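You operate a simulated robot arm through the tools that you are given. There is no shell and no other tool.

The job below is to be done with a simulated two-armed robot. You get a single attempt, and the scene is never put back.

JOB
Set the blue snap on the strap with the press.
Fine: seat it in the die, thread the strap over its prong, bed back in, pull the lever. Where these are worked on the way, their far stop is far enough and under half their travel is too little: press bed.

Only the result counts: the job must be done as asked and must still hold three seconds after the hand-in. Knocking over, shifting, dropping, spilling or breaking anything else fails it.

ROBOT AND FRAMES
Two 6-joint arms with fingered hands on one trunk that stands fixed in place. Base frame: the origin is at the foot of the trunk, x ahead of it, y to its left, z up. Lengths are in mm, angles in degrees, forces in N, time in s.
The left shoulder is at [70, 168, 1400], the right one opposite. With the tool pointing down near the work surface each hand reaches from about 420 to 700 mm from the base axis, measured 20 degrees to its own side. Payload 4 kg a hand.
The tool frame of a hand sits at the grasp point between the pads (the TCP): z along the fingers, y along the line on which they close. The tips reach 26 mm beyond it. The gripper opens to 132 mm. The gripper's body begins 73 mm behind the TCP. The gripper is a hand of 3 fingers: y runs from the thumb to the fingers, the wrist lies at [0, 0, -224] in the tool frame.
Orientation is that of the tool frame in the base frame, as a unit quaternion [w, x, y, z]. With the fingers straight down and closing along the base's y, the tool's x points along the base's -x, its y along +y and its z along -z.

CONTROLS
- The arms move only by the tool move_arm. It takes "left_targets", "right_targets" or both (then of equal length, played together; a hand with none holds still); each is a list of rows, each an object (a shift or turn left out is 0) with "linear": the shift along the base's x, y, z in mm, a list of three; "rot": the turn, a rotation vector about the base's x, y, z in degrees, a list of three. In form: [{"linear": [tx, ty, tz], "rot": [rx, ry, rz]}, ...]. A call has 1 to 20 rows; each row shifts and turns the commanded pose from where the row before left it. Each row takes 0.2 s and may step no farther than 50 mm and 8.6 degrees from the row before; otherwise, the whole call is refused. Where a pose cannot be reached the arm comes as near as it can. A force on the tool above 60 N (or 10 N above the force at the start of the call, whichever is more), or a blocked arm, ends the call early, and 0.2 s more pass. In this call time passes only in rows, and 0.2 s behind the last. The reply holds the time, the measured pose of the TCP, the force on the tool along the base axes, the opening and the grip force, in the units named above and with some noise, with the torque about the TCP (base axes, N m) and any sound that the robot's microphone picked up.
- Cameras (640 x 400 px; columns grow to the right, rows downward): "scene" is now at [124.7, 50.7, 1634.2]; the picture's right is [0.56, -0.83, 0.00], its down [-0.44, -0.30, -0.85] and it looks along [0.70, 0.47, -0.53] (base axes); focal length 338 px, centre (320, 200). "left" rides on the left gripper at [-62, 3, -92] in its tool frame; the picture's right is [-0.05, -1.00, 0.00], its down [0.83, -0.04, -0.56] and it looks along [0.55, -0.03, 0.83] (tool axes); focal length 230 px, centre (320, 200). "right" rides on the right gripper at [62, 3, -92] in its tool frame; the picture's right is [-0.05, 1.00, 0.00], its down [-0.83, -0.04, -0.56] and it looks along [-0.55, -0.03, 0.83] (tool axes); focal length 230 px, centre (320, 200). There is no depth. A picture from a camera that has moved, and an enlarged one, comes with that camera's place and axes in the base frame and with its lens.
- grab_frame(camera): a new picture of that camera. The clock stands still meanwhile.
- raise_lower(by): slides the trunk up (or, below 0, down) by that many mm; the arms and the scene camera ride with it, the base frame stays. It gives what a move gives, with no picture.
- set_fingers(finger1, finger2, thumb_bend, hand): sets how far each is bent, from 0 (flat) to 100 (curled in); at 30 the hand is open as for a grip, at 70 the pads meet at the TCP. One left out holds its place. A second passes; each finger stops where it meets its share of the squeeze, and holds until it gets a number again. It is the only way to open and close the hand. It gives what a move gives, with no picture; readings hold the bend of each and the force on the fingers (four entries, about 0 where the hand has none), thumb and palm.
- pan_tilt(pan, tilt): turns the head with the scene camera to pan (to the left, within 86 degrees either way) and tilt (down, from -29 to 69), counted from straight ahead of the robot. It gives what a move gives.
- close_up(camera, box): a new picture of the part [left, top, right, bottom] of that camera's present view, enlarged. The clock stands still meanwhile.
- close_job(): hands the job in; it is judged then, once.

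Nothing tells you positions but the pictures and the camera data. Unless the task says otherwise, let go and move clear before handing in.

The tools are called after "Call:" as a command line: name --argument value ..., lists and objects as JSON in quotes. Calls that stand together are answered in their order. move_arm: Moves the arms, as the interface text tells. Its arguments: {"type":"object","properties":{"left_targets":{"type":"array","items":{"type":"object","properties":{"linear":{"type":"array","items":{"type":"number"}},"rot":{"type":"array","items":{"type":"number"}}}}},"right_targets":{"type":"array","items":{"type":"object","properties":{"linear":{"type":"array","items":{"type":"number"}},"rot":{"type":"array","items":{"type":"number"}}}}}},"required":[]} The other tools are called the same way: raise_lower (by) slides the trunk up or down; set_fingers (finger1, finger2, thumb_bend, hand) moves the fingers one by one; pan_tilt (pan, tilt) turns the head that bears the scene camera; grab_frame (camera) takes a picture; close_up (camera, box) takes an enlarged picture of a part of a camera's view; close_job () hands the job in.

At the start:

```text
clock: 0.0
left_eef_pos: [398.4, 447.7, 1450.8]
left_ee_rot: [0.0, 0.0, 1.0, 0.0]
left_wrist_force: [0.0, -0.5, -0.1]
left_moment: [-0.01, -0.02, 0.0]
left_width: 131.8
left_grip_force: 0.0
left_shape: jaw
left_bend: [30.0, 30.0, 30.0]
left_finger forces: [0.0, 0.0, 0.0, 0.1, 0.0, 0.0]
right_eef_pos: [620.1, 4.9, 1394.1]
right_ee_rot: [0.0, 0.0, 1.0, 0.0]
right_wrist_force: [-0.3, 0.2, -0.7]
right_moment: [-0.01, 0.03, 0.01]
right_width: 132.0
right_grip_force: 0.1
right_shape: jaw
right_bend: [30.0, 30.0, 30.0]
right_finger forces: [0.0, 0.0, 0.1, 0.0, 0.0, 0.0]
trunk travel left (down, up): [-846.0, 94.0]
head pan, tilt: [34.0, 32.2]
```

scene: 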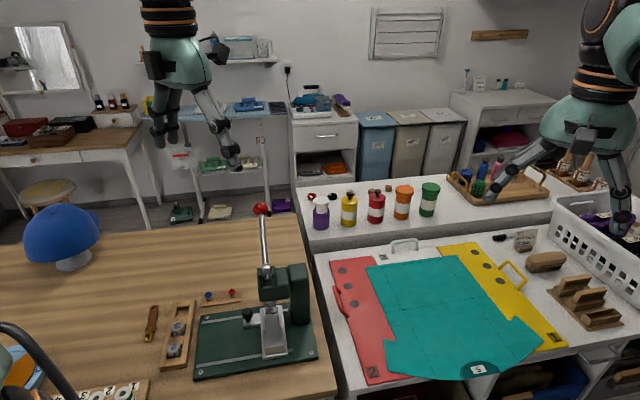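
right: 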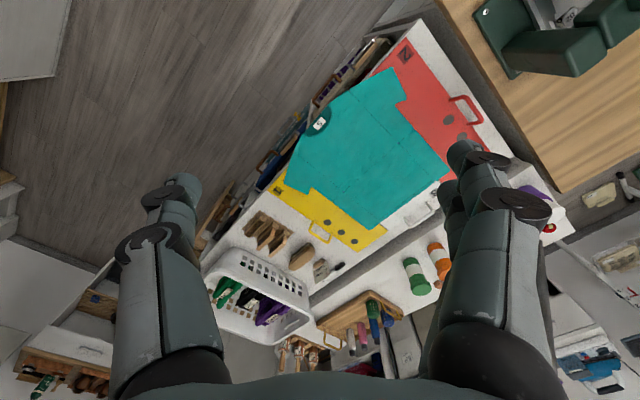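
left: 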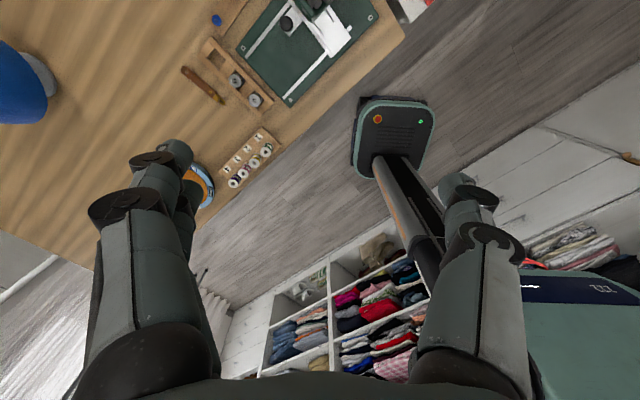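

I see a wooden bench with a green snap press (lever with red knob, bed on rails), a small holder with a blue and a red snap, and a strap somewhere I have not yet found. I'll take enlarged views to locate the parts.

Call:
close_up --camera "scene" --box '[180, 190, 340, 290]'

Call:
close_up --camera "scene" --box '[120, 280, 340, 400]'

Call:
close_up --camera "left" --box '[160, 0, 420, 160]'

Call:
close_up --camera "scene" --box '[0, 280, 180, 400]'

```text
4.00 times, centred on (260, 240) of scene
camera zoom: at [124.7, 50.7, 1634.2], right [0.56, -0.83, 0.0], down [-0.44, -0.3, -0.85], along [0.7, 0.47, -0.53], focal length 1350 px, centre (560, 40)
```

zoom: 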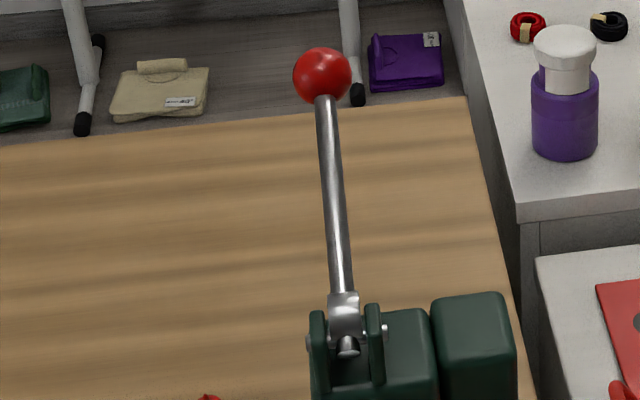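

```text
2.91 times, centred on (230, 340) of scene
camera zoom: at [124.7, 50.7, 1634.2], right [0.56, -0.83, 0.0], down [-0.44, -0.3, -0.85], along [0.7, 0.47, -0.53], focal length 982 px, centre (582, -207)
```

zoom: 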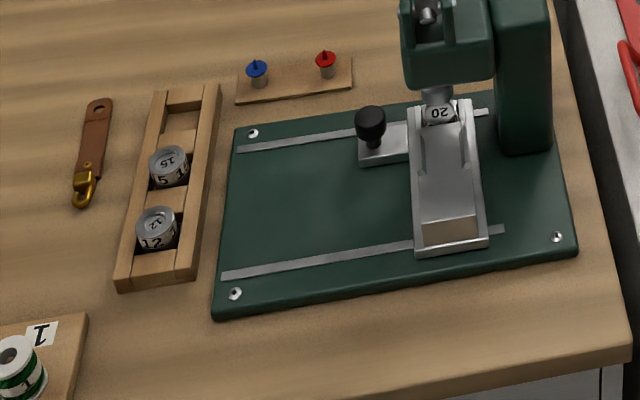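

```text
2.46 times, centred on (290, 80) of left
camera zoom: at [459.6, 452.4, 1542.8], right [0.05, -1.0, 0.0], down [-0.83, -0.04, 0.56], along [-0.55, -0.03, -0.83], focal length 566 px, centre (394, 495)
```

zoom: 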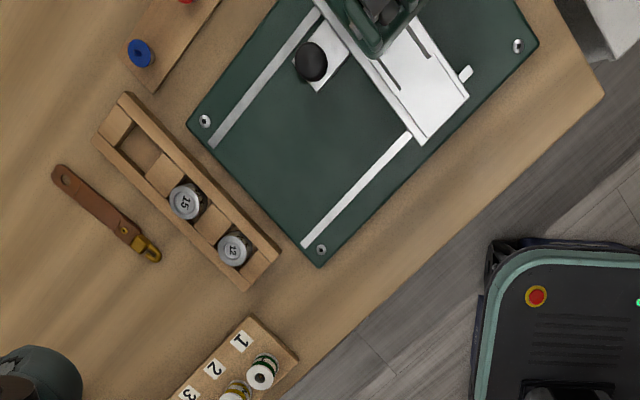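

```text
3.33 times, centred on (90, 340) of scene
camera zoom: at [124.7, 50.7, 1634.2], right [0.56, -0.83, 0.0], down [-0.44, -0.3, -0.85], along [0.7, 0.47, -0.53], focal length 1125 px, centre (1087, -267)
```

zoom: 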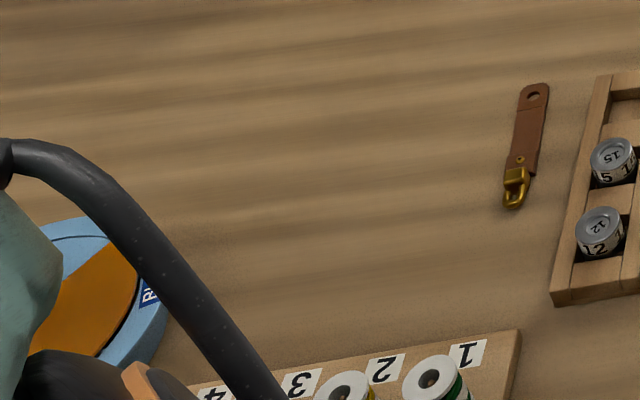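

The blue snap sits on a small wooden strip near (497, 682, 899), the strap lies near (360, 748, 880), and the press stands at about (480, 485), turned 45 degrees. I'll swing the left hand over the snap at a safe height to see the parts closely.

Call:
move_arm --left_targets '[{"linear": [12, 35, 0], "rot": [0, 0, -7.5]}, {"linear": [12, 35, 0], "rot": [0, 0, -7.5]}, {"linear": [12, 35, 0], "rot": [0, 0, -7.5]}, {"linear": [12, 35, 0], "rot": [0, 0, -7.5]}, {"linear": [12, 35, 0], "rot": [0, 0, -7.5]}, {"linear": [12, 35, 0], "rot": [0, 0, -7.5]}]'

Call:
raise_lower --by -200

Call:
grab_frame --camera "left"

Call:
grab_frame --camera "scene"

```text
clock: 1.4
left_eef_pos: [468.0, 647.7, 1450.3]
left_ee_rot: [-0.001, 0.383, 0.924, -0.002]
left_wrist_force: [0.2, -0.3, 0.1]
left_moment: [-0.02, 0.05, -0.02]
left_width: 131.8
left_grip_force: 0.0
left_shape: jaw
left_bend: [30.0, 30.0, 30.0]
left_finger forces: [0.0, 0.0, 0.0, 0.0, 0.1, 0.0]
left hand out of reach, approached as far as the arm can: row 6
right_eef_pos: [622.5, 5.4, 1393.1]
right_ee_rot: [-0.001, -0.001, 1.0, -0.001]
right_wrist_force: [0.5, -0.1, 0.7]
right_moment: [0.0, -0.02, 0.01]
right_width: 131.7
right_grip_force: 0.0
right_shape: jaw
right_bend: [30.0, 30.0, 30.0]
right_finger forces: [0.0, 0.0, 0.0, 0.0, 0.1, 0.0]
trunk travel left (down, up): [-846.0, 94.0]
head pan, tilt: [34.0, 32.2]
```

```text
clock: 3.6
left_eef_pos: [465.0, 648.3, 1251.1]
left_ee_rot: [0.0, 0.382, 0.924, 0.001]
left_wrist_force: [-0.9, 0.0, 0.3]
left_moment: [0.03, -0.01, 0.02]
left_width: 132.1
left_grip_force: 0.0
left_shape: jaw
left_bend: [30.0, 30.0, 30.0]
left_finger forces: [0.1, 0.0, 0.1, 0.0, 0.1, 0.0]
right_eef_pos: [619.2, 4.8, 1194.0]
right_ee_rot: [0.001, 0.0, 1.0, -0.001]
right_wrist_force: [-0.5, 0.3, -0.3]
right_moment: [0.04, -0.02, -0.02]
right_width: 131.9
right_grip_force: 0.1
right_shape: jaw
right_bend: [30.0, 30.0, 30.0]
right_finger forces: [0.1, 0.0, 0.0, 0.0, 0.0, 0.0]
trunk travel left (down, up): [-646.0, 294.0]
head pan, tilt: [34.0, 32.2]
```

```text
taken
camera left: at [511.2, 607.8, 1343.0], right [-0.67, -0.74, 0.0], down [-0.62, 0.56, 0.55], along [-0.41, 0.37, -0.83], focal length 230 px, centre (320, 200)
```

left: 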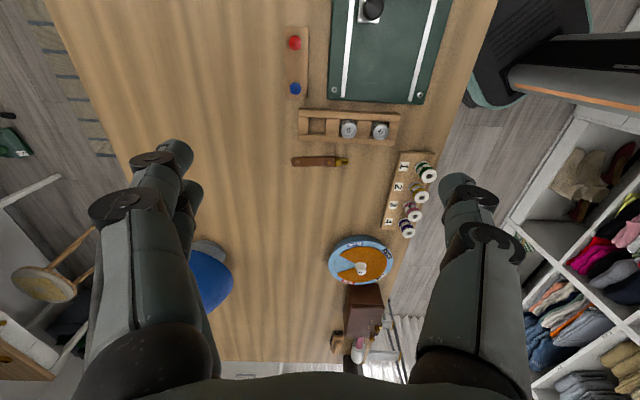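

```text
taken
camera scene: at [124.5, 50.6, 1434.3], right [0.56, -0.83, 0.0], down [-0.44, -0.3, -0.85], along [0.7, 0.47, -0.53], focal length 338 px, centre (320, 200)
```

scene: 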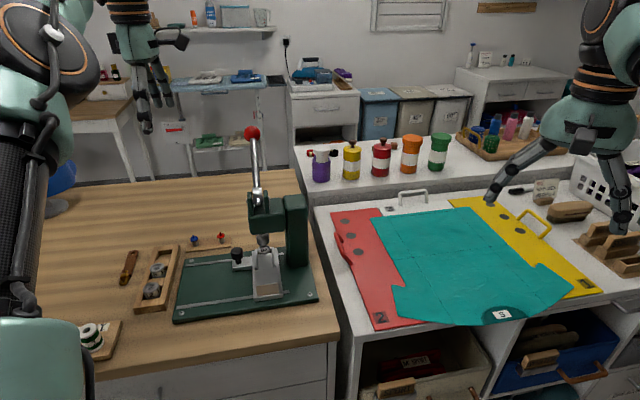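

The left arm reaches roughly 680 mm from its shoulder, so a lower trunk will put the snap and strap in reach. I'll enlarge the present views to read the snap, dies, strap and press details.

Call:
close_up --camera "left" --box '[270, 20, 350, 70]'

Call:
close_up --camera "left" --box '[270, 70, 430, 170]'

Call:
close_up --camera "scene" --box '[110, 220, 250, 308]'

Call:
close_up --camera "scene" --box '[220, 190, 330, 310]'

Call:
close_up --camera "scene" --box '[180, 220, 244, 260]'

Call:
close_up --camera "scene" --box '[228, 110, 308, 210]'

```text
8.00 times, centred on (310, 45) of left
camera zoom: at [511.2, 607.8, 1343.0], right [-0.67, -0.74, 0.0], down [-0.62, 0.56, 0.55], along [-0.41, 0.37, -0.83], focal length 1841 px, centre (400, 1440)
```

zoom: 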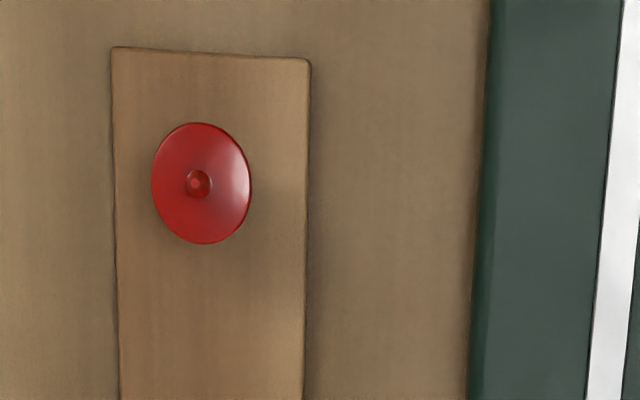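

```text
4.00 times, centred on (350, 120) of left
camera zoom: at [511.2, 607.8, 1343.0], right [-0.67, -0.74, 0.0], down [-0.62, 0.56, 0.55], along [-0.41, 0.37, -0.83], focal length 920 px, centre (200, 520)
```

zoom: 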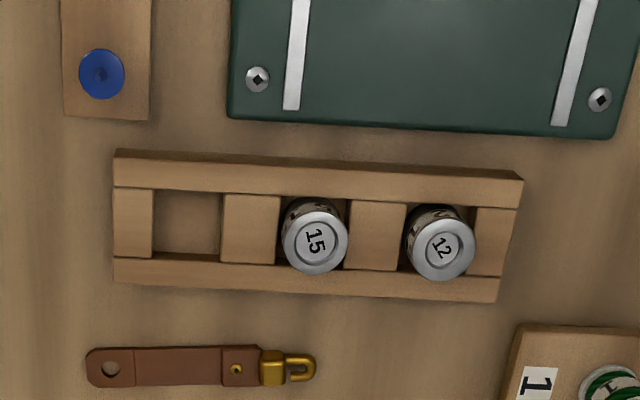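

```text
4.55 times, centred on (180, 264) of scene
camera zoom: at [124.5, 50.6, 1434.3], right [0.56, -0.83, 0.0], down [-0.44, -0.3, -0.85], along [0.7, 0.47, -0.53], focal length 1534 px, centre (956, -91)
```

zoom: 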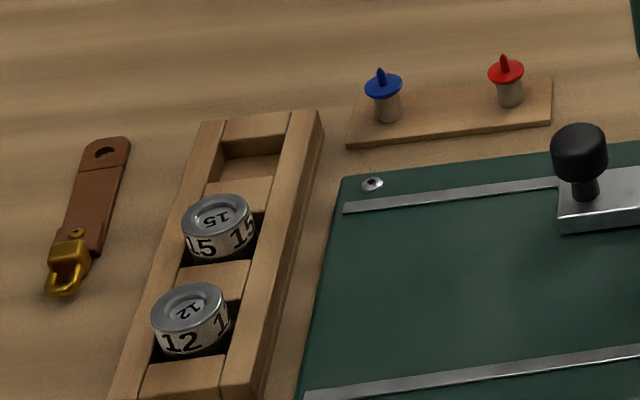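

```text
3.33 times, centred on (275, 250) of scene
camera zoom: at [124.5, 50.6, 1434.3], right [0.56, -0.83, 0.0], down [-0.44, -0.3, -0.85], along [0.7, 0.47, -0.53], focal length 1125 px, centre (470, 33)
```

zoom: 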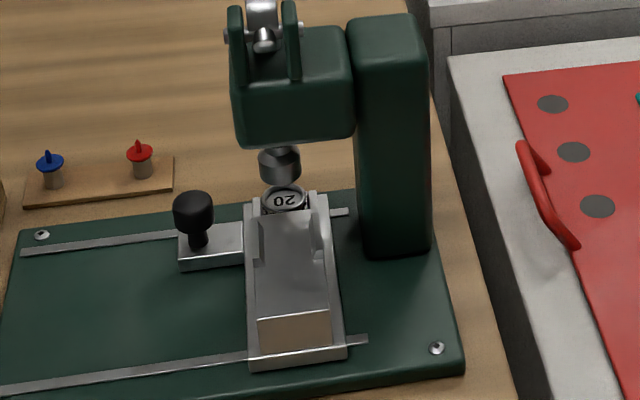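

```text
10.00 times, centred on (212, 240) of scene
camera zoom: at [124.5, 50.6, 1434.3], right [0.56, -0.83, 0.0], down [-0.44, -0.3, -0.85], along [0.7, 0.47, -0.53], focal length 3375 px, centre (1400, -200)
```

zoom: 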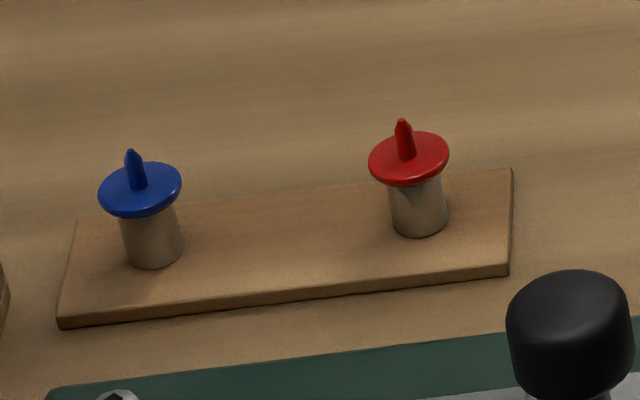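

```text
4.00 times, centred on (268, 160) of scene
camera zoom: at [124.5, 50.6, 1434.3], right [0.56, -0.83, 0.0], down [-0.44, -0.3, -0.85], along [0.7, 0.47, -0.53], focal length 1350 px, centre (528, 360)
```

zoom: 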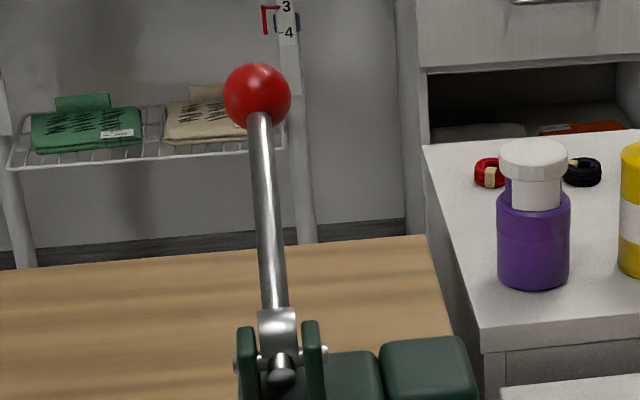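

Both snaps measure about 20 mm across the cap, which matches die "20" already in the bed; the knob is near (500, 528, 935) and the die near (530, 472, 940). I'll check the hand's shape before choosing a hand yaw that clears the press head.

Call:
close_up --camera "scene" --box '[90, 0, 210, 140]'

Call:
close_up --camera "scene" --box '[470, 60, 640, 240]'

```text
2.86 times, centred on (150, 70) of scene
camera zoom: at [124.5, 50.6, 1434.3], right [0.56, -0.83, 0.0], down [-0.44, -0.3, -0.85], along [0.7, 0.47, -0.53], focal length 964 px, centre (806, 571)
```

zoom: 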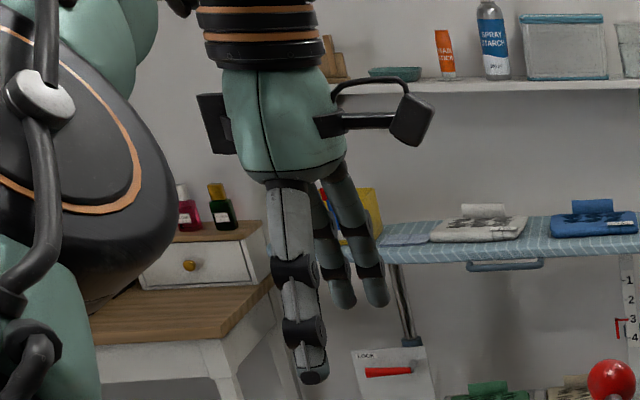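

```text
2.22 times, centred on (555, 150) of scene
camera zoom: at [124.5, 50.6, 1434.3], right [0.56, -0.83, 0.0], down [-0.44, -0.3, -0.85], along [0.7, 0.47, -0.53], focal length 750 px, centre (-202, 311)
```

zoom: 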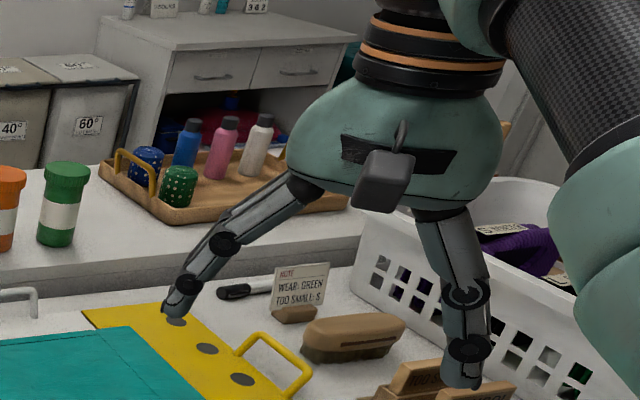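

The hand camera is a real box on a stalk, so I'll turn the left hand 180 degrees to put it on the side away from the press head. I'll do it here, high and clear.

Call:
move_arm --left_targets '[{"linear": [0, -5, 0], "rot": [0, 0, 8.57]}, {"linear": [0, -5, 0], "rot": [0, 0, 8.57]}, {"linear": [0, -5, 0], "rot": [0, 0, 8.57]}, {"linear": [0, -5, 0], "rot": [0, 0, 8.57]}, {"linear": [0, -5, 0], "rot": [0, 0, 8.57]}, {"linear": [0, -5, 0], "rot": [0, 0, 8.57]}, {"linear": [0, -5, 0], "rot": [0, 0, 8.57]}, {"linear": [0, -5, 0], "rot": [0, 0, 8.57]}, {"linear": [0, -5, 0], "rot": [0, 0, 8.57]}, {"linear": [0, -5, 0], "rot": [0, 0, 8.57]}, {"linear": [0, -5, 0], "rot": [0, 0, 8.57]}, {"linear": [0, -5, 0], "rot": [0, 0, 8.57]}, {"linear": [0, 0, 0], "rot": [0, 0, 8.57]}, {"linear": [0, 0, 0], "rot": [0, 0, 8.57]}, {"linear": [0, 0, 0], "rot": [0, 0, 8.57]}, {"linear": [0, 0, 0], "rot": [0, 0, 8.57]}, {"linear": [0, 0, 0], "rot": [0, 0, 8.57]}, {"linear": [0, 0, 0], "rot": [0, 0, 8.57]}, {"linear": [0, 0, 0], "rot": [0, 0, 8.57]}, {"linear": [0, 0, 0], "rot": [0, 0, 8.57]}]'

```text
clock: 7.8
left_eef_pos: [465.8, 587.3, 1249.8]
left_ee_rot: [0.001, 0.893, -0.449, 0.0]
left_wrist_force: [0.5, -0.5, -0.7]
left_moment: [0.03, -0.02, 0.02]
left_width: 131.8
left_grip_force: 0.0
left_shape: jaw
left_bend: [30.0, 30.0, 30.0]
left_finger forces: [0.0, 0.0, 0.0, 0.0, 0.0, 0.0]
right_eef_pos: [620.0, 5.0, 1194.6]
right_ee_rot: [0.0, 0.0, 1.0, 0.0]
right_wrist_force: [0.3, 0.1, -0.7]
right_moment: [0.02, 0.01, 0.0]
right_width: 131.8
right_grip_force: 0.0
right_shape: jaw
right_bend: [30.0, 30.0, 30.0]
right_finger forces: [0.0, 0.0, 0.2, 0.0, 0.0, 0.0]
trunk travel left (down, up): [-646.0, 294.0]
head pan, tilt: [34.0, 32.2]
```

The wrist turns freely. I'll finish the turn and take a view toward the press.

Call:
move_arm --left_targets '[{"linear": [0, 0, 0], "rot": [0, 0, 8.4]}]'

Call:
grab_frame --camera "left"

```text
clock: 8.2
left_eef_pos: [464.4, 586.7, 1249.7]
left_ee_rot: [0.001, 0.924, -0.382, -0.001]
left_wrist_force: [0.2, 0.4, 0.4]
left_moment: [0.02, -0.02, -0.01]
left_width: 131.7
left_grip_force: 0.0
left_shape: jaw
left_bend: [30.0, 30.0, 30.0]
left_finger forces: [0.0, 0.0, 0.1, 0.1, 0.0, 0.0]
right_eef_pos: [621.0, 3.0, 1192.1]
right_ee_rot: [-0.001, 0.001, 1.0, 0.0]
right_wrist_force: [0.3, -0.6, -0.2]
right_moment: [0.02, 0.06, -0.02]
right_width: 132.0
right_grip_force: 0.1
right_shape: jaw
right_bend: [30.0, 30.0, 30.0]
right_finger forces: [0.0, 0.1, 0.0, 0.1, 0.1, 0.0]
trunk travel left (down, up): [-646.0, 294.0]
head pan, tilt: [34.0, 32.2]
```

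```text
taken
camera left: at [420.0, 629.7, 1342.4], right [0.67, 0.74, 0.0], down [0.62, -0.56, 0.55], along [0.41, -0.37, -0.83], focal length 230 px, centre (320, 200)
```

left: 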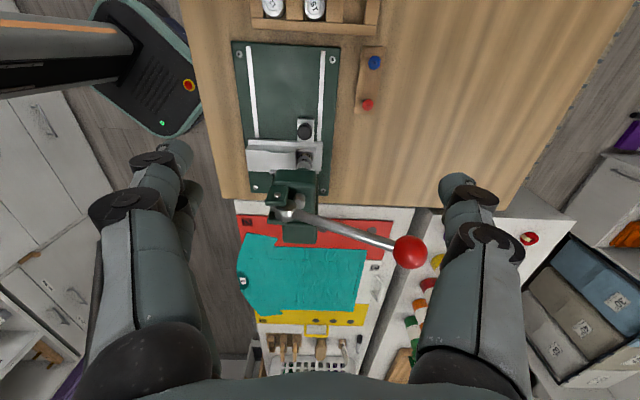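

From two views I place the lever ball at about (633, 576, 1157) and its pivot at about (531, 475, 1082), so the lever swings in the plane along (0.7, 0.7). I'll look closer at the bed and head.

Call:
close_up --camera "left" --box '[230, 110, 358, 190]'

Call:
close_up --camera "left" --box '[256, 165, 352, 255]'

Call:
close_up --camera "left" --box '[220, 0, 400, 120]'

```text
5.00 times, centred on (294, 150) of left
camera zoom: at [420.0, 629.7, 1342.4], right [0.67, 0.74, 0.0], down [0.62, -0.56, 0.55], along [0.41, -0.37, -0.83], focal length 1150 px, centre (450, 450)
```

zoom: 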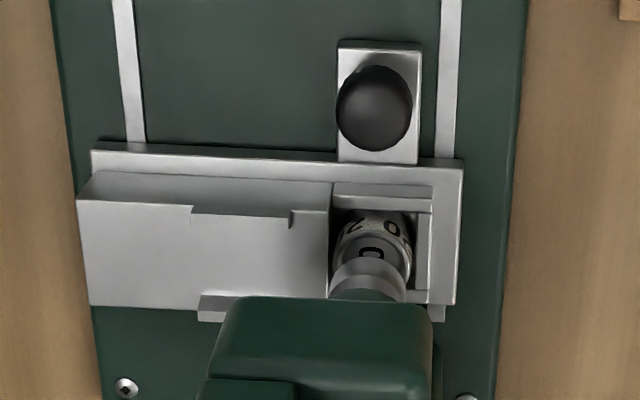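

```text
4.44 times, centred on (304, 210) of left
camera zoom: at [420.0, 629.7, 1342.4], right [0.67, 0.74, 0.0], down [0.62, -0.56, 0.55], along [0.41, -0.37, -0.83], focal length 1022 px, centre (391, 156)
```

zoom: 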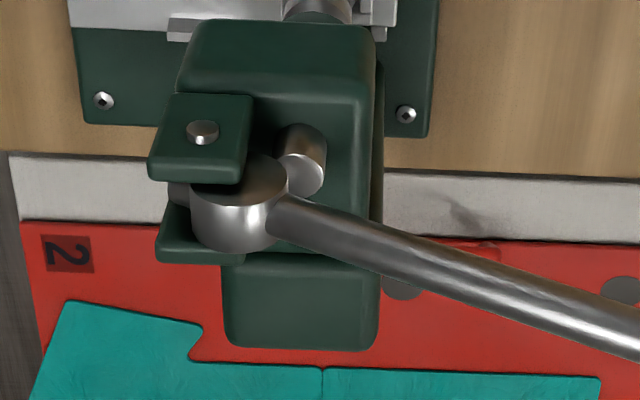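

```text
3.33 times, centred on (310, 60) of left
camera zoom: at [420.0, 629.7, 1342.4], right [0.67, 0.74, 0.0], down [0.62, -0.56, 0.55], along [0.41, -0.37, -0.83], focal length 767 px, centre (353, 667)
```

zoom: 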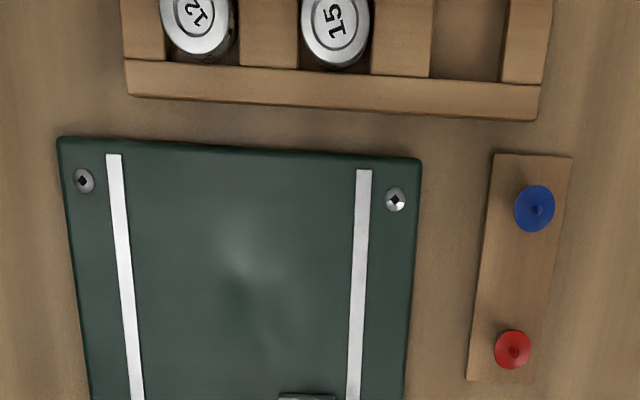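

The lever hub sits on the robot side of the ram with the ball on the far side, so the lever should press as the ball is pulled down. First I'll pull the bed out: hand goes above the knob at about (495, 526), leaning away from the press head.

Call:
move_arm --left_targets '[{"linear": [5, -10, -36.5], "rot": [-5.3, -5.3, 0]}, {"linear": [5, -10, -36.5], "rot": [-5.3, -5.3, 0]}, {"linear": [5, -10, -36.5]}, {"linear": [5, -10, -36.5]}, {"linear": [5, -10, -36.5]}, {"linear": [5, -10, -36.5]}]'

Call:
grab_frame --camera "left"

Call:
close_up --camera "scene" --box '[160, 140, 340, 320]'

```text
clock: 9.6
left_eef_pos: [495.0, 527.1, 1030.5]
left_ee_rot: [0.05, 0.915, -0.381, 0.119]
left_wrist_force: [-0.1, 0.5, -0.8]
left_moment: [0.0, -0.03, -0.02]
left_width: 131.7
left_grip_force: 0.0
left_shape: jaw
left_bend: [30.0, 30.0, 30.0]
left_finger forces: [0.0, 0.1, 0.0, 0.0, 0.0, 0.0]
right_eef_pos: [621.3, 4.1, 1191.7]
right_ee_rot: [-0.001, 0.0, 1.0, 0.0]
right_wrist_force: [0.0, -0.2, -0.3]
right_moment: [0.02, -0.01, -0.01]
right_width: 132.0
right_grip_force: 0.0
right_shape: jaw
right_bend: [30.0, 30.0, 30.0]
right_finger forces: [0.0, 0.1, 0.0, 0.0, 0.0, 0.1]
trunk travel left (down, up): [-646.0, 294.0]
head pan, tilt: [34.0, 32.2]
```

```text
taken
camera left: at [434.9, 585.7, 1103.2], right [0.67, 0.74, -0.01], down [0.5, -0.44, 0.75], along [0.55, -0.51, -0.66], focal length 230 px, centre (320, 200)
```

left: 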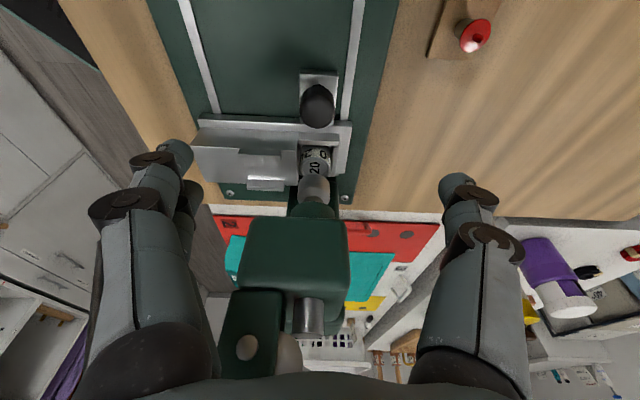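

```text
2.22 times, centred on (250, 230) of scene
camera zoom: at [126.1, 50.6, 1434.1], right [0.56, -0.83, 0.0], down [-0.44, -0.3, -0.85], along [0.7, 0.47, -0.53], focal length 750 px, centre (476, 133)
```

zoom: 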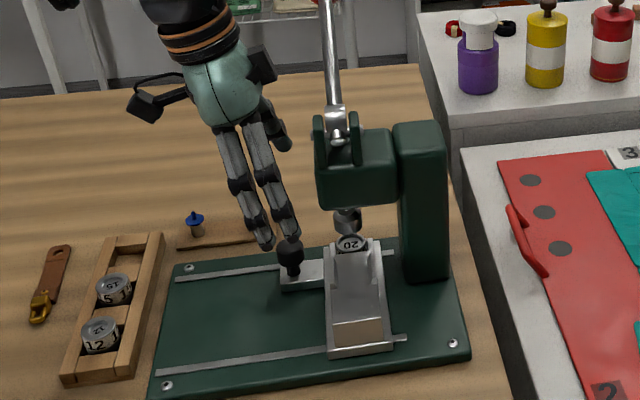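

The knob is right under the hand at about (493, 528, 935). I'll descend to put the pads around it and check.

Call:
move_arm --left_targets '[{"linear": [-2, 2, -30]}, {"linear": [-2, 2, -30]}, {"linear": [-0.5, 0, -20]}]'

Call:
grab_frame --camera "left"

Call:
close_up --camera "scene" --box '[160, 140, 340, 320]'

```text
clock: 10.4
left_eef_pos: [491.5, 531.7, 950.3]
left_ee_rot: [0.051, 0.915, -0.381, 0.12]
left_wrist_force: [0.2, 0.4, -0.4]
left_moment: [-0.02, 0.01, -0.02]
left_width: 132.1
left_grip_force: 0.1
left_shape: jaw
left_bend: [30.0, 30.0, 30.0]
left_finger forces: [0.0, 0.0, 0.0, 0.0, 0.0, 0.1]
right_eef_pos: [619.5, 5.1, 1193.3]
right_ee_rot: [0.0, 0.0, 1.0, 0.0]
right_wrist_force: [0.6, 0.3, -0.1]
right_moment: [0.0, -0.05, -0.01]
right_width: 131.6
right_grip_force: 0.0
right_shape: jaw
right_bend: [30.0, 30.0, 30.0]
right_finger forces: [0.0, 0.0, 0.0, 0.0, 0.1, 0.1]
trunk travel left (down, up): [-646.0, 294.0]
head pan, tilt: [34.0, 32.2]
```

```text
taken
camera left: at [430.6, 590.0, 1023.3], right [0.67, 0.74, -0.01], down [0.5, -0.44, 0.75], along [0.55, -0.51, -0.66], focal length 230 px, centre (320, 200)
```

left: 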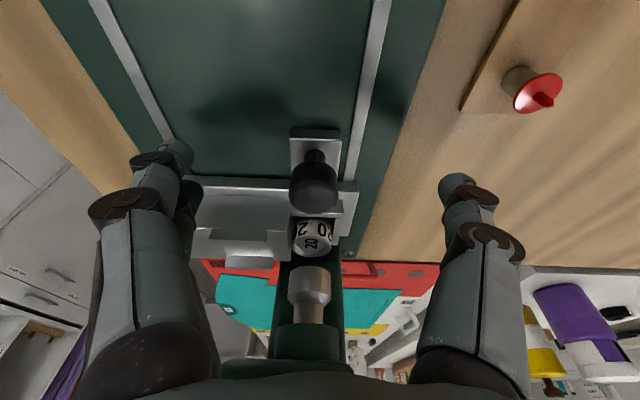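

```text
2.22 times, centred on (250, 230) of scene
camera zoom: at [124.7, 50.8, 1434.2], right [0.56, -0.83, 0.0], down [-0.44, -0.3, -0.85], along [0.7, 0.47, -0.53], focal length 750 px, centre (476, 133)
```

zoom: 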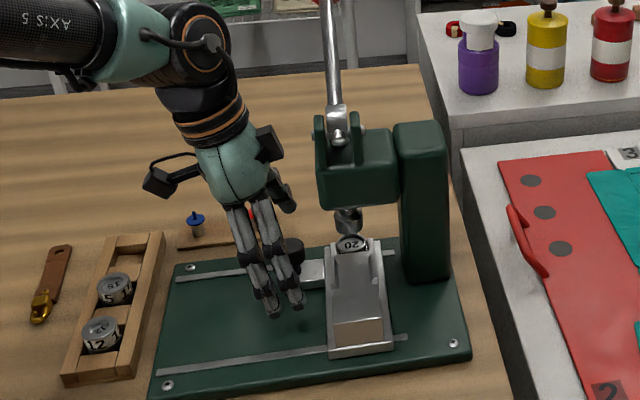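

The knob is centred between the pads. I'll close the hand on it.

Call:
set_fingers --hand "left" --finger1 62 --finger2 62 --thumb_bend 62

Call:
grab_frame --camera "left"

```text
clock: 11.4
left_eef_pos: [492.4, 530.3, 950.6]
left_ee_rot: [0.051, 0.916, -0.38, 0.12]
left_wrist_force: [0.0, -0.4, -0.6]
left_moment: [0.01, 0.02, 0.0]
left_width: 29.3
left_grip_force: 0.2
left_shape: fingers
left_bend: [62.0, 61.0, 62.0]
left_finger forces: [0.1, 0.5, 0.0, 0.0, 0.0, 0.0]
right_eef_pos: [620.7, 3.7, 1192.5]
right_ee_rot: [0.0, 0.0, 1.0, 0.001]
right_wrist_force: [0.2, -1.1, 0.1]
right_moment: [-0.02, 0.01, 0.01]
right_width: 131.7
right_grip_force: 0.0
right_shape: jaw
right_bend: [30.0, 30.0, 30.0]
right_finger forces: [0.1, 0.0, 0.2, 0.1, 0.0, 0.0]
trunk travel left (down, up): [-646.0, 294.0]
head pan, tilt: [34.0, 32.2]
```

```text
taken
camera left: at [430.5, 589.8, 1023.6], right [0.67, 0.74, -0.01], down [0.5, -0.44, 0.75], along [0.55, -0.51, -0.66], focal length 230 px, centre (320, 200)
```

left: 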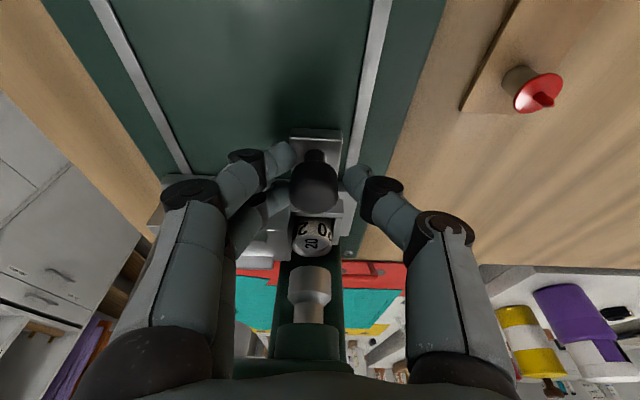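

A fingertip already touches the knob. I'll tighten the grip.

Call:
set_fingers --hand "left" --finger1 70 --finger2 70 --thumb_bend 70

Call:
grab_frame --camera "left"

```text
clock: 12.4
left_eef_pos: [490.8, 532.0, 950.5]
left_ee_rot: [0.05, 0.916, -0.38, 0.12]
left_wrist_force: [-1.3, -2.4, -2.1]
left_moment: [-0.02, 0.03, -0.05]
left_width: 19.9
left_grip_force: 8.2
left_shape: fingers
left_bend: [65.0, 63.0, 67.0]
left_finger forces: [3.4, 5.8, 0.1, 0.0, 6.4, 0.1]
right_eef_pos: [619.9, 4.0, 1193.7]
right_ee_rot: [0.0, 0.0, 1.0, 0.001]
right_wrist_force: [0.1, 0.2, 0.4]
right_moment: [0.02, 0.01, -0.03]
right_width: 131.8
right_grip_force: 0.1
right_shape: jaw
right_bend: [30.0, 30.0, 30.0]
right_finger forces: [0.0, 0.0, 0.1, 0.1, 0.0, 0.0]
trunk travel left (down, up): [-646.0, 294.0]
head pan, tilt: [34.0, 32.2]
```

```text
taken
camera left: at [430.4, 589.7, 1023.4], right [0.67, 0.74, -0.02], down [0.5, -0.44, 0.75], along [0.55, -0.51, -0.66], focal length 230 px, centre (320, 200)
```

left: 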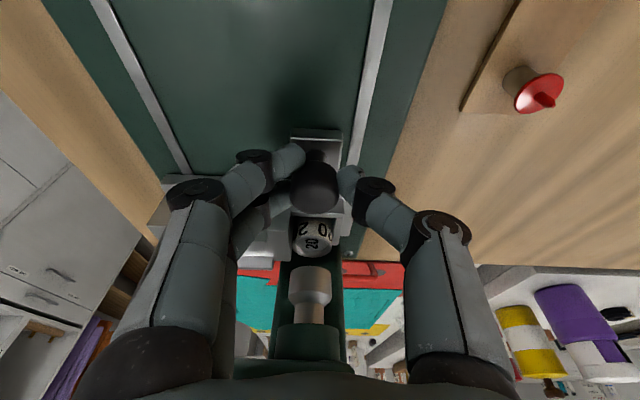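

The knob is gripped with 8 N. I'll draw the bed out along the slots, toward (-0.7, 0.71).

Call:
move_arm --left_targets '[{"linear": [-7, 7.1, 0]}, {"linear": [-7, 7.1, 0]}, {"linear": [-7, 7.1, 0]}, {"linear": [-7, 7.1, 0]}, {"linear": [-7, 7.1, 0]}, {"linear": [-7, 7.1, 0]}]'

Call:
grab_frame --camera "left"

```text
clock: 13.8
left_eef_pos: [449.7, 572.3, 950.9]
left_ee_rot: [0.051, 0.916, -0.38, 0.12]
left_wrist_force: [-4.1, -4.0, -3.1]
left_moment: [-0.08, 0.11, -0.1]
left_width: 19.3
left_grip_force: 9.3
left_shape: fingers
left_bend: [65.0, 63.0, 67.0]
left_finger forces: [5.0, 6.9, 0.1, 0.0, 5.3, 0.1]
right_eef_pos: [618.9, 4.8, 1194.2]
right_ee_rot: [0.001, 0.0, 1.0, 0.0]
right_wrist_force: [0.0, 1.4, 0.0]
right_moment: [0.01, -0.03, 0.0]
right_width: 131.9
right_grip_force: 0.1
right_shape: jaw
right_bend: [30.0, 30.0, 30.0]
right_finger forces: [0.0, 0.1, 0.0, 0.0, 0.0, 0.0]
trunk travel left (down, up): [-646.0, 294.0]
head pan, tilt: [34.0, 32.2]
```

```text
taken
camera left: at [390.0, 630.4, 1023.5], right [0.67, 0.74, -0.02], down [0.5, -0.44, 0.75], along [0.55, -0.51, -0.66], focal length 230 px, centre (320, 200)
```

left: 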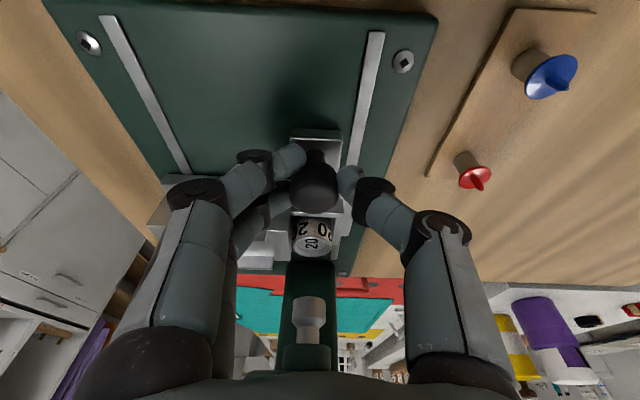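

The bed is moving freely with the knob (about 58 mm so far). I'll go on to the far stop in smaller steps.

Call:
move_arm --left_targets '[{"linear": [-7, 7.1, 0]}, {"linear": [-7, 7.1, 0]}, {"linear": [-7, 7.1, 0]}, {"linear": [-5, 5, 0]}, {"linear": [-5, 5, 0]}, {"linear": [-5, 5, 0]}, {"linear": [-5, 5, 0]}, {"linear": [-5, 5, 0]}]'

Call:
grab_frame --camera "left"

Call:
close_up --camera "scene" --box '[100, 140, 340, 340]'

```text
clock: 15.6
left_eef_pos: [446.7, 577.9, 946.4]
left_ee_rot: [0.049, 0.915, -0.381, 0.121]
left_wrist_force: [-5.8, -6.7, 14.4]
left_moment: [-0.26, 0.1, -0.07]
left_width: 17.7
left_grip_force: 11.4
left_shape: fingers
left_bend: [67.0, 65.0, 69.0]
left_finger forces: [5.7, 10.8, 0.0, 0.0, 6.1, 0.0]
left hand out of reach, approached as far as the arm can: row 1, 2, 3, 4, 5, 6, 7, 8
right_eef_pos: [618.2, 1.9, 1194.6]
right_ee_rot: [0.001, 0.0, 1.0, 0.002]
right_wrist_force: [-0.4, -0.3, 0.4]
right_moment: [0.01, -0.04, -0.01]
right_width: 131.9
right_grip_force: 0.0
right_shape: jaw
right_bend: [30.0, 30.0, 30.0]
right_finger forces: [0.0, 0.1, 0.0, 0.1, 0.0, 0.1]
trunk travel left (down, up): [-646.0, 294.0]
head pan, tilt: [34.0, 32.2]
```

```text
taken
camera left: at [385.7, 636.4, 1018.3], right [0.67, 0.74, -0.01], down [0.49, -0.44, 0.75], along [0.55, -0.51, -0.66], focal length 230 px, centre (320, 200)
```

left: 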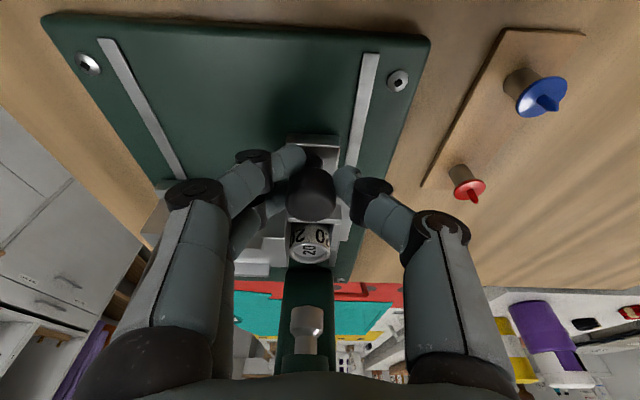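

```text
2.00 times, centred on (220, 240) of scene
camera zoom: at [121.4, 47.0, 1434.6], right [0.56, -0.83, 0.0], down [-0.44, -0.3, -0.85], along [0.7, 0.48, -0.53], focal length 675 px, centre (520, 120)
```

zoom: 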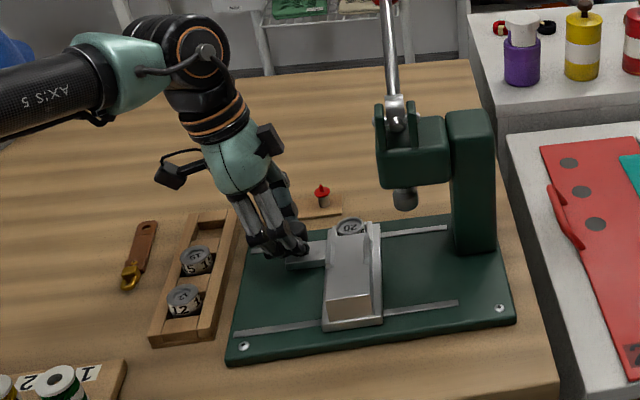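

The arm ran into a joint limit with the leaning hand (the bed is out about 65 mm). The press head is now clear, so I'll release the knob, straighten the hand, regrip and continue.

Call:
set_fingers --hand "left" --finger1 45 --finger2 45 --thumb_bend 45

Call:
move_arm --left_targets '[{"linear": [0.5, -0.5, 2], "rot": [2.65, 2.65, 0]}, {"linear": [0.5, -0.5, 2], "rot": [2.65, 2.65, 0]}, {"linear": [1, -1, 0], "rot": [2.65, 2.65, 0]}, {"linear": [1, -1, 0], "rot": [2.65, 2.65, 0]}]'

Call:
grab_frame --camera "left"

```text
clock: 16.6
left_eef_pos: [449.1, 580.3, 942.2]
left_ee_rot: [0.052, 0.915, -0.382, 0.12]
left_wrist_force: [0.1, 0.2, 0.3]
left_moment: [-0.02, 0.03, 0.02]
left_width: 84.0
left_grip_force: 0.2
left_shape: fingers
left_bend: [45.0, 45.0, 45.0]
left_finger forces: [0.0, 0.1, 0.0, 0.0, 0.0, 0.0]
right_eef_pos: [620.5, 4.9, 1192.4]
right_ee_rot: [0.0, 0.0, 1.0, 0.0]
right_wrist_force: [-0.1, -0.3, 0.2]
right_moment: [0.01, -0.03, 0.01]
right_width: 131.9
right_grip_force: 0.1
right_shape: jaw
right_bend: [30.0, 30.0, 30.0]
right_finger forces: [0.0, 0.0, 0.0, 0.0, 0.0, 0.0]
trunk travel left (down, up): [-646.0, 294.0]
head pan, tilt: [34.0, 32.2]
```

```text
clock: 17.6
left_eef_pos: [452.5, 578.3, 947.5]
left_ee_rot: [0.001, 0.923, -0.384, -0.001]
left_wrist_force: [-0.8, 0.6, 0.0]
left_moment: [0.03, 0.01, -0.02]
left_width: 83.9
left_grip_force: 0.1
left_shape: fingers
left_bend: [45.0, 45.0, 45.0]
left_finger forces: [0.1, 0.0, 0.1, 0.0, 0.0, 0.0]
right_eef_pos: [620.8, 2.8, 1193.2]
right_ee_rot: [0.0, 0.0, 1.0, 0.0]
right_wrist_force: [0.0, 0.0, 0.1]
right_moment: [-0.01, 0.0, 0.0]
right_width: 131.9
right_grip_force: 0.0
right_shape: jaw
right_bend: [30.0, 30.0, 30.0]
right_finger forces: [0.0, 0.1, 0.0, 0.0, 0.0, 0.1]
trunk travel left (down, up): [-646.0, 294.0]
head pan, tilt: [34.0, 32.2]
```

```text
taken
camera left: at [408.0, 620.3, 1039.1], right [0.67, 0.74, 0.0], down [0.62, -0.56, 0.55], along [0.41, -0.37, -0.83], focal length 230 px, centre (320, 200)
```

left: 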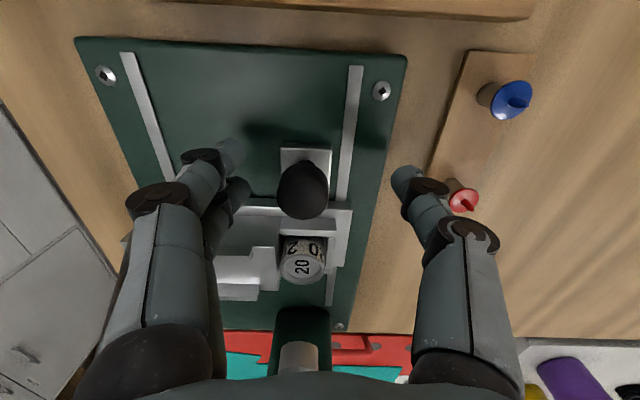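

The hand is upright; the knob sits about 9 mm toward the fingers' side. I'll centre, regrip and pull on.

Call:
move_arm --left_targets '[{"linear": [-6, -6.3, 0]}]'

Call:
set_fingers --hand "left" --finger1 70 --finger2 70 --thumb_bend 70

Call:
move_arm --left_targets '[{"linear": [-7, 7.1, 0]}, {"linear": [-7, 7.1, 0]}, {"linear": [-7, 7.1, 0]}, {"linear": [-5, 5, 0]}, {"linear": [-5, 5, 0]}, {"linear": [-5, 5, 0]}]'

Call:
grab_frame --camera "left"

```text
clock: 18.0
left_eef_pos: [446.5, 571.9, 946.5]
left_ee_rot: [0.001, 0.923, -0.384, 0.0]
left_wrist_force: [-0.8, -0.1, 0.9]
left_moment: [-0.01, -0.01, 0.01]
left_width: 83.9
left_grip_force: 0.0
left_shape: fingers
left_bend: [45.0, 45.0, 45.0]
left_finger forces: [0.0, 0.0, 0.1, 0.1, 0.0, 0.0]
right_eef_pos: [619.8, 4.9, 1193.8]
right_ee_rot: [0.0, 0.0, 1.0, -0.001]
right_wrist_force: [0.7, 0.0, -0.5]
right_moment: [0.0, -0.04, -0.03]
right_width: 131.8
right_grip_force: 0.2
right_shape: jaw
right_bend: [30.0, 30.0, 30.0]
right_finger forces: [0.0, 0.1, 0.0, 0.0, 0.0, 0.0]
trunk travel left (down, up): [-646.0, 294.0]
head pan, tilt: [34.0, 32.2]
```

```text
clock: 19.0
left_eef_pos: [446.2, 573.2, 946.6]
left_ee_rot: [0.001, 0.924, -0.384, -0.001]
left_wrist_force: [0.8, 1.1, -2.2]
left_moment: [0.02, 0.01, 0.0]
left_width: 18.3
left_grip_force: 8.2
left_shape: fingers
left_bend: [67.0, 64.0, 66.0]
left_finger forces: [1.9, 5.0, 0.0, 0.1, 8.5, 0.0]
right_eef_pos: [620.8, 4.2, 1192.8]
right_ee_rot: [0.0, 0.0, 1.0, 0.0]
right_wrist_force: [0.1, 0.3, 0.0]
right_moment: [-0.04, -0.01, -0.02]
right_width: 131.7
right_grip_force: 0.0
right_shape: jaw
right_bend: [30.0, 30.0, 30.0]
right_finger forces: [0.0, 0.0, 0.0, 0.1, 0.0, 0.0]
trunk travel left (down, up): [-646.0, 294.0]
head pan, tilt: [34.0, 32.2]
```

```text
clock: 20.4
left_eef_pos: [409.4, 608.4, 943.9]
left_ee_rot: [0.001, 0.924, -0.383, -0.001]
left_wrist_force: [-2.4, -2.6, -0.8]
left_moment: [-0.02, 0.06, -0.04]
left_width: 6.3
left_grip_force: 1.5
left_shape: fingers
left_bend: [70.0, 65.0, 70.0]
left_finger forces: [0.0, 3.3, 0.0, 0.0, 0.0, 0.0]
right_eef_pos: [618.7, 6.6, 1193.4]
right_ee_rot: [0.0, -0.001, 1.0, 0.0]
right_wrist_force: [-0.5, -0.8, 1.0]
right_moment: [-0.02, 0.0, -0.02]
right_width: 131.8
right_grip_force: 0.0
right_shape: jaw
right_bend: [30.0, 30.0, 30.0]
right_finger forces: [0.0, 0.0, 0.0, 0.0, 0.0, 0.0]
trunk travel left (down, up): [-646.0, 294.0]
head pan, tilt: [34.0, 32.2]
```

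```text
taken
camera left: at [363.8, 651.6, 1036.6], right [0.67, 0.74, 0.0], down [0.62, -0.56, 0.56], along [0.41, -0.37, -0.83], focal length 230 px, centre (320, 200)
```

left: 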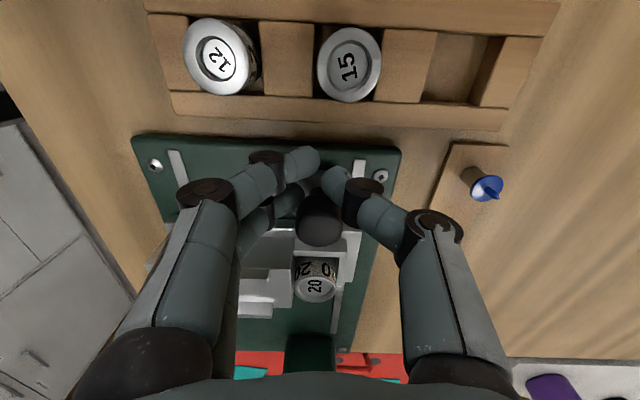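

The fingers slipped ahead of the knob; the bed seems out roughly 100 mm. I'll regrip and pull gently to find out whether this is the far stop.

Call:
set_fingers --hand "left" --finger1 48 --finger2 48 --thumb_bend 48

Call:
grab_frame --camera "left"

Call:
close_up --camera "scene" --box '[100, 140, 340, 340]'

```text
clock: 21.4
left_eef_pos: [412.2, 606.6, 945.1]
left_ee_rot: [0.002, 0.924, -0.384, 0.0]
left_wrist_force: [-0.1, 0.1, 0.2]
left_moment: [-0.02, -0.02, 0.0]
left_width: 73.8
left_grip_force: 0.0
left_shape: fingers
left_bend: [48.0, 48.0, 48.0]
left_finger forces: [0.0, 0.1, 0.0, 0.0, 0.0, 0.0]
right_eef_pos: [618.5, 4.8, 1193.5]
right_ee_rot: [-0.001, 0.0, 1.0, 0.0]
right_wrist_force: [-0.5, -0.6, -0.3]
right_moment: [-0.04, 0.01, -0.03]
right_width: 131.9
right_grip_force: 0.1
right_shape: jaw
right_bend: [30.0, 30.0, 30.0]
right_finger forces: [0.1, 0.0, 0.0, 0.1, 0.1, 0.0]
trunk travel left (down, up): [-646.0, 294.0]
head pan, tilt: [34.0, 32.2]
```

```text
taken
camera left: at [366.5, 650.2, 1037.0], right [0.67, 0.74, 0.0], down [0.62, -0.56, 0.56], along [0.41, -0.37, -0.83], focal length 230 px, centre (320, 200)
```

left: 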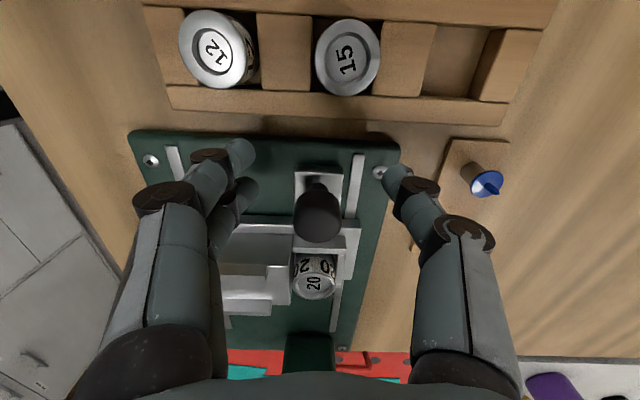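

```text
2.00 times, centred on (220, 240) of scene
camera zoom: at [124.5, 51.0, 1434.2], right [0.56, -0.83, 0.0], down [-0.44, -0.3, -0.85], along [0.7, 0.47, -0.53], focal length 675 px, centre (520, 120)
```

zoom: 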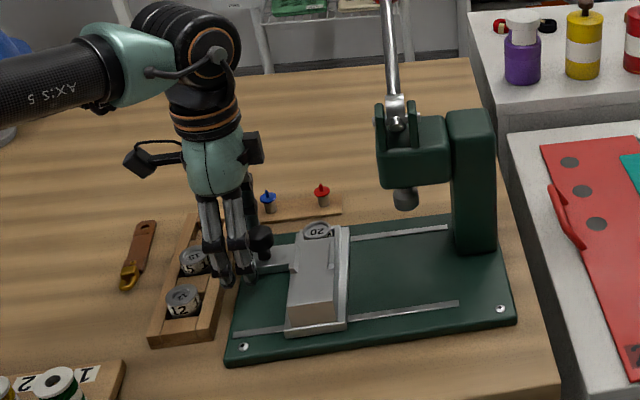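

The knob is now near (422, 599), so the bed has travelled about 100 mm. I'll regrip slightly behind the knob's centre and pull further.

Call:
move_arm --left_targets '[{"linear": [6, -5, 0]}, {"linear": [6.5, -6, 0]}]'

Call:
set_fingers --hand "left" --finger1 75 --finger2 75 --thumb_bend 75

Call:
move_arm --left_targets '[{"linear": [-5, 5, 0]}, {"linear": [-3, 3, 0]}, {"linear": [-3, 3, 0]}]'

Call:
grab_frame --camera "left"

```text
clock: 22.0
left_eef_pos: [423.4, 597.9, 944.8]
left_ee_rot: [0.001, 0.923, -0.384, -0.001]
left_wrist_force: [0.7, -0.6, 0.2]
left_moment: [-0.01, 0.01, 0.0]
left_width: 74.1
left_grip_force: 0.0
left_shape: fingers
left_bend: [48.0, 48.0, 48.0]
left_finger forces: [0.0, 0.0, 0.1, 0.0, 0.0, 0.0]
right_eef_pos: [620.5, 3.4, 1193.1]
right_ee_rot: [0.0, -0.001, 1.0, 0.0]
right_wrist_force: [-0.7, 0.5, 0.0]
right_moment: [0.02, 0.0, -0.02]
right_width: 131.8
right_grip_force: 0.0
right_shape: jaw
right_bend: [30.0, 30.0, 30.0]
right_finger forces: [0.0, 0.0, 0.1, 0.0, 0.0, 0.0]
trunk travel left (down, up): [-646.0, 294.0]
head pan, tilt: [34.0, 32.2]
```

```text
clock: 23.0
left_eef_pos: [424.0, 598.9, 944.0]
left_ee_rot: [0.002, 0.924, -0.383, 0.0]
left_wrist_force: [-2.7, -2.2, -9.3]
left_moment: [0.04, 0.02, -0.01]
left_width: 17.4
left_grip_force: 15.5
left_shape: fingers
left_bend: [71.0, 67.0, 67.0]
left_finger forces: [7.3, 10.7, 0.0, 0.1, 13.4, 0.0]
right_eef_pos: [620.2, 4.4, 1193.3]
right_ee_rot: [0.0, 0.0, 1.0, 0.0]
right_wrist_force: [-0.4, 0.5, 0.7]
right_moment: [-0.01, 0.04, 0.0]
right_width: 131.7
right_grip_force: 0.0
right_shape: jaw
right_bend: [30.0, 30.0, 30.0]
right_finger forces: [0.0, 0.1, 0.0, 0.1, 0.1, 0.1]
trunk travel left (down, up): [-646.0, 294.0]
head pan, tilt: [34.0, 32.2]
```

```text
clock: 23.8
left_eef_pos: [407.6, 608.2, 946.4]
left_ee_rot: [0.001, 0.924, -0.383, -0.002]
left_wrist_force: [-5.8, -3.6, -1.8]
left_moment: [-0.04, 0.09, -0.1]
left_width: 0.4
left_grip_force: 3.4
left_shape: fingers
left_bend: [75.0, 70.0, 73.0]
left_finger forces: [0.1, 6.9, 0.0, 0.0, 0.0, 0.0]
right_eef_pos: [619.1, 4.1, 1194.7]
right_ee_rot: [0.001, 0.0, 1.0, 0.001]
right_wrist_force: [0.1, 0.2, -0.6]
right_moment: [-0.02, 0.0, -0.03]
right_width: 131.8
right_grip_force: 0.1
right_shape: jaw
right_bend: [30.0, 30.0, 30.0]
right_finger forces: [0.0, 0.0, 0.1, 0.0, 0.0, 0.1]
trunk travel left (down, up): [-646.0, 294.0]
head pan, tilt: [34.0, 32.2]
```

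```text
taken
camera left: at [363.8, 651.1, 1039.1], right [0.67, 0.74, 0.0], down [0.62, -0.56, 0.55], along [0.41, -0.37, -0.83], focal length 230 px, centre (320, 200)
```

left: 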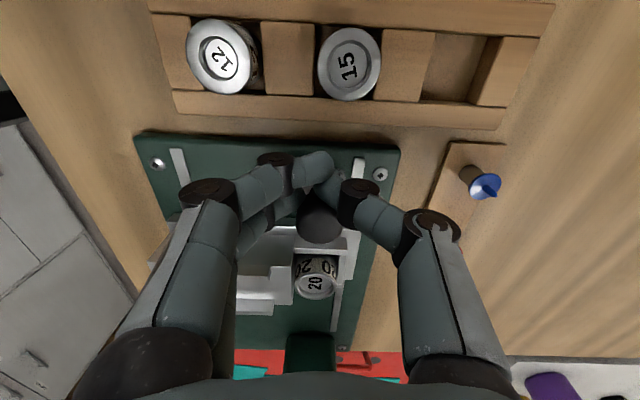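

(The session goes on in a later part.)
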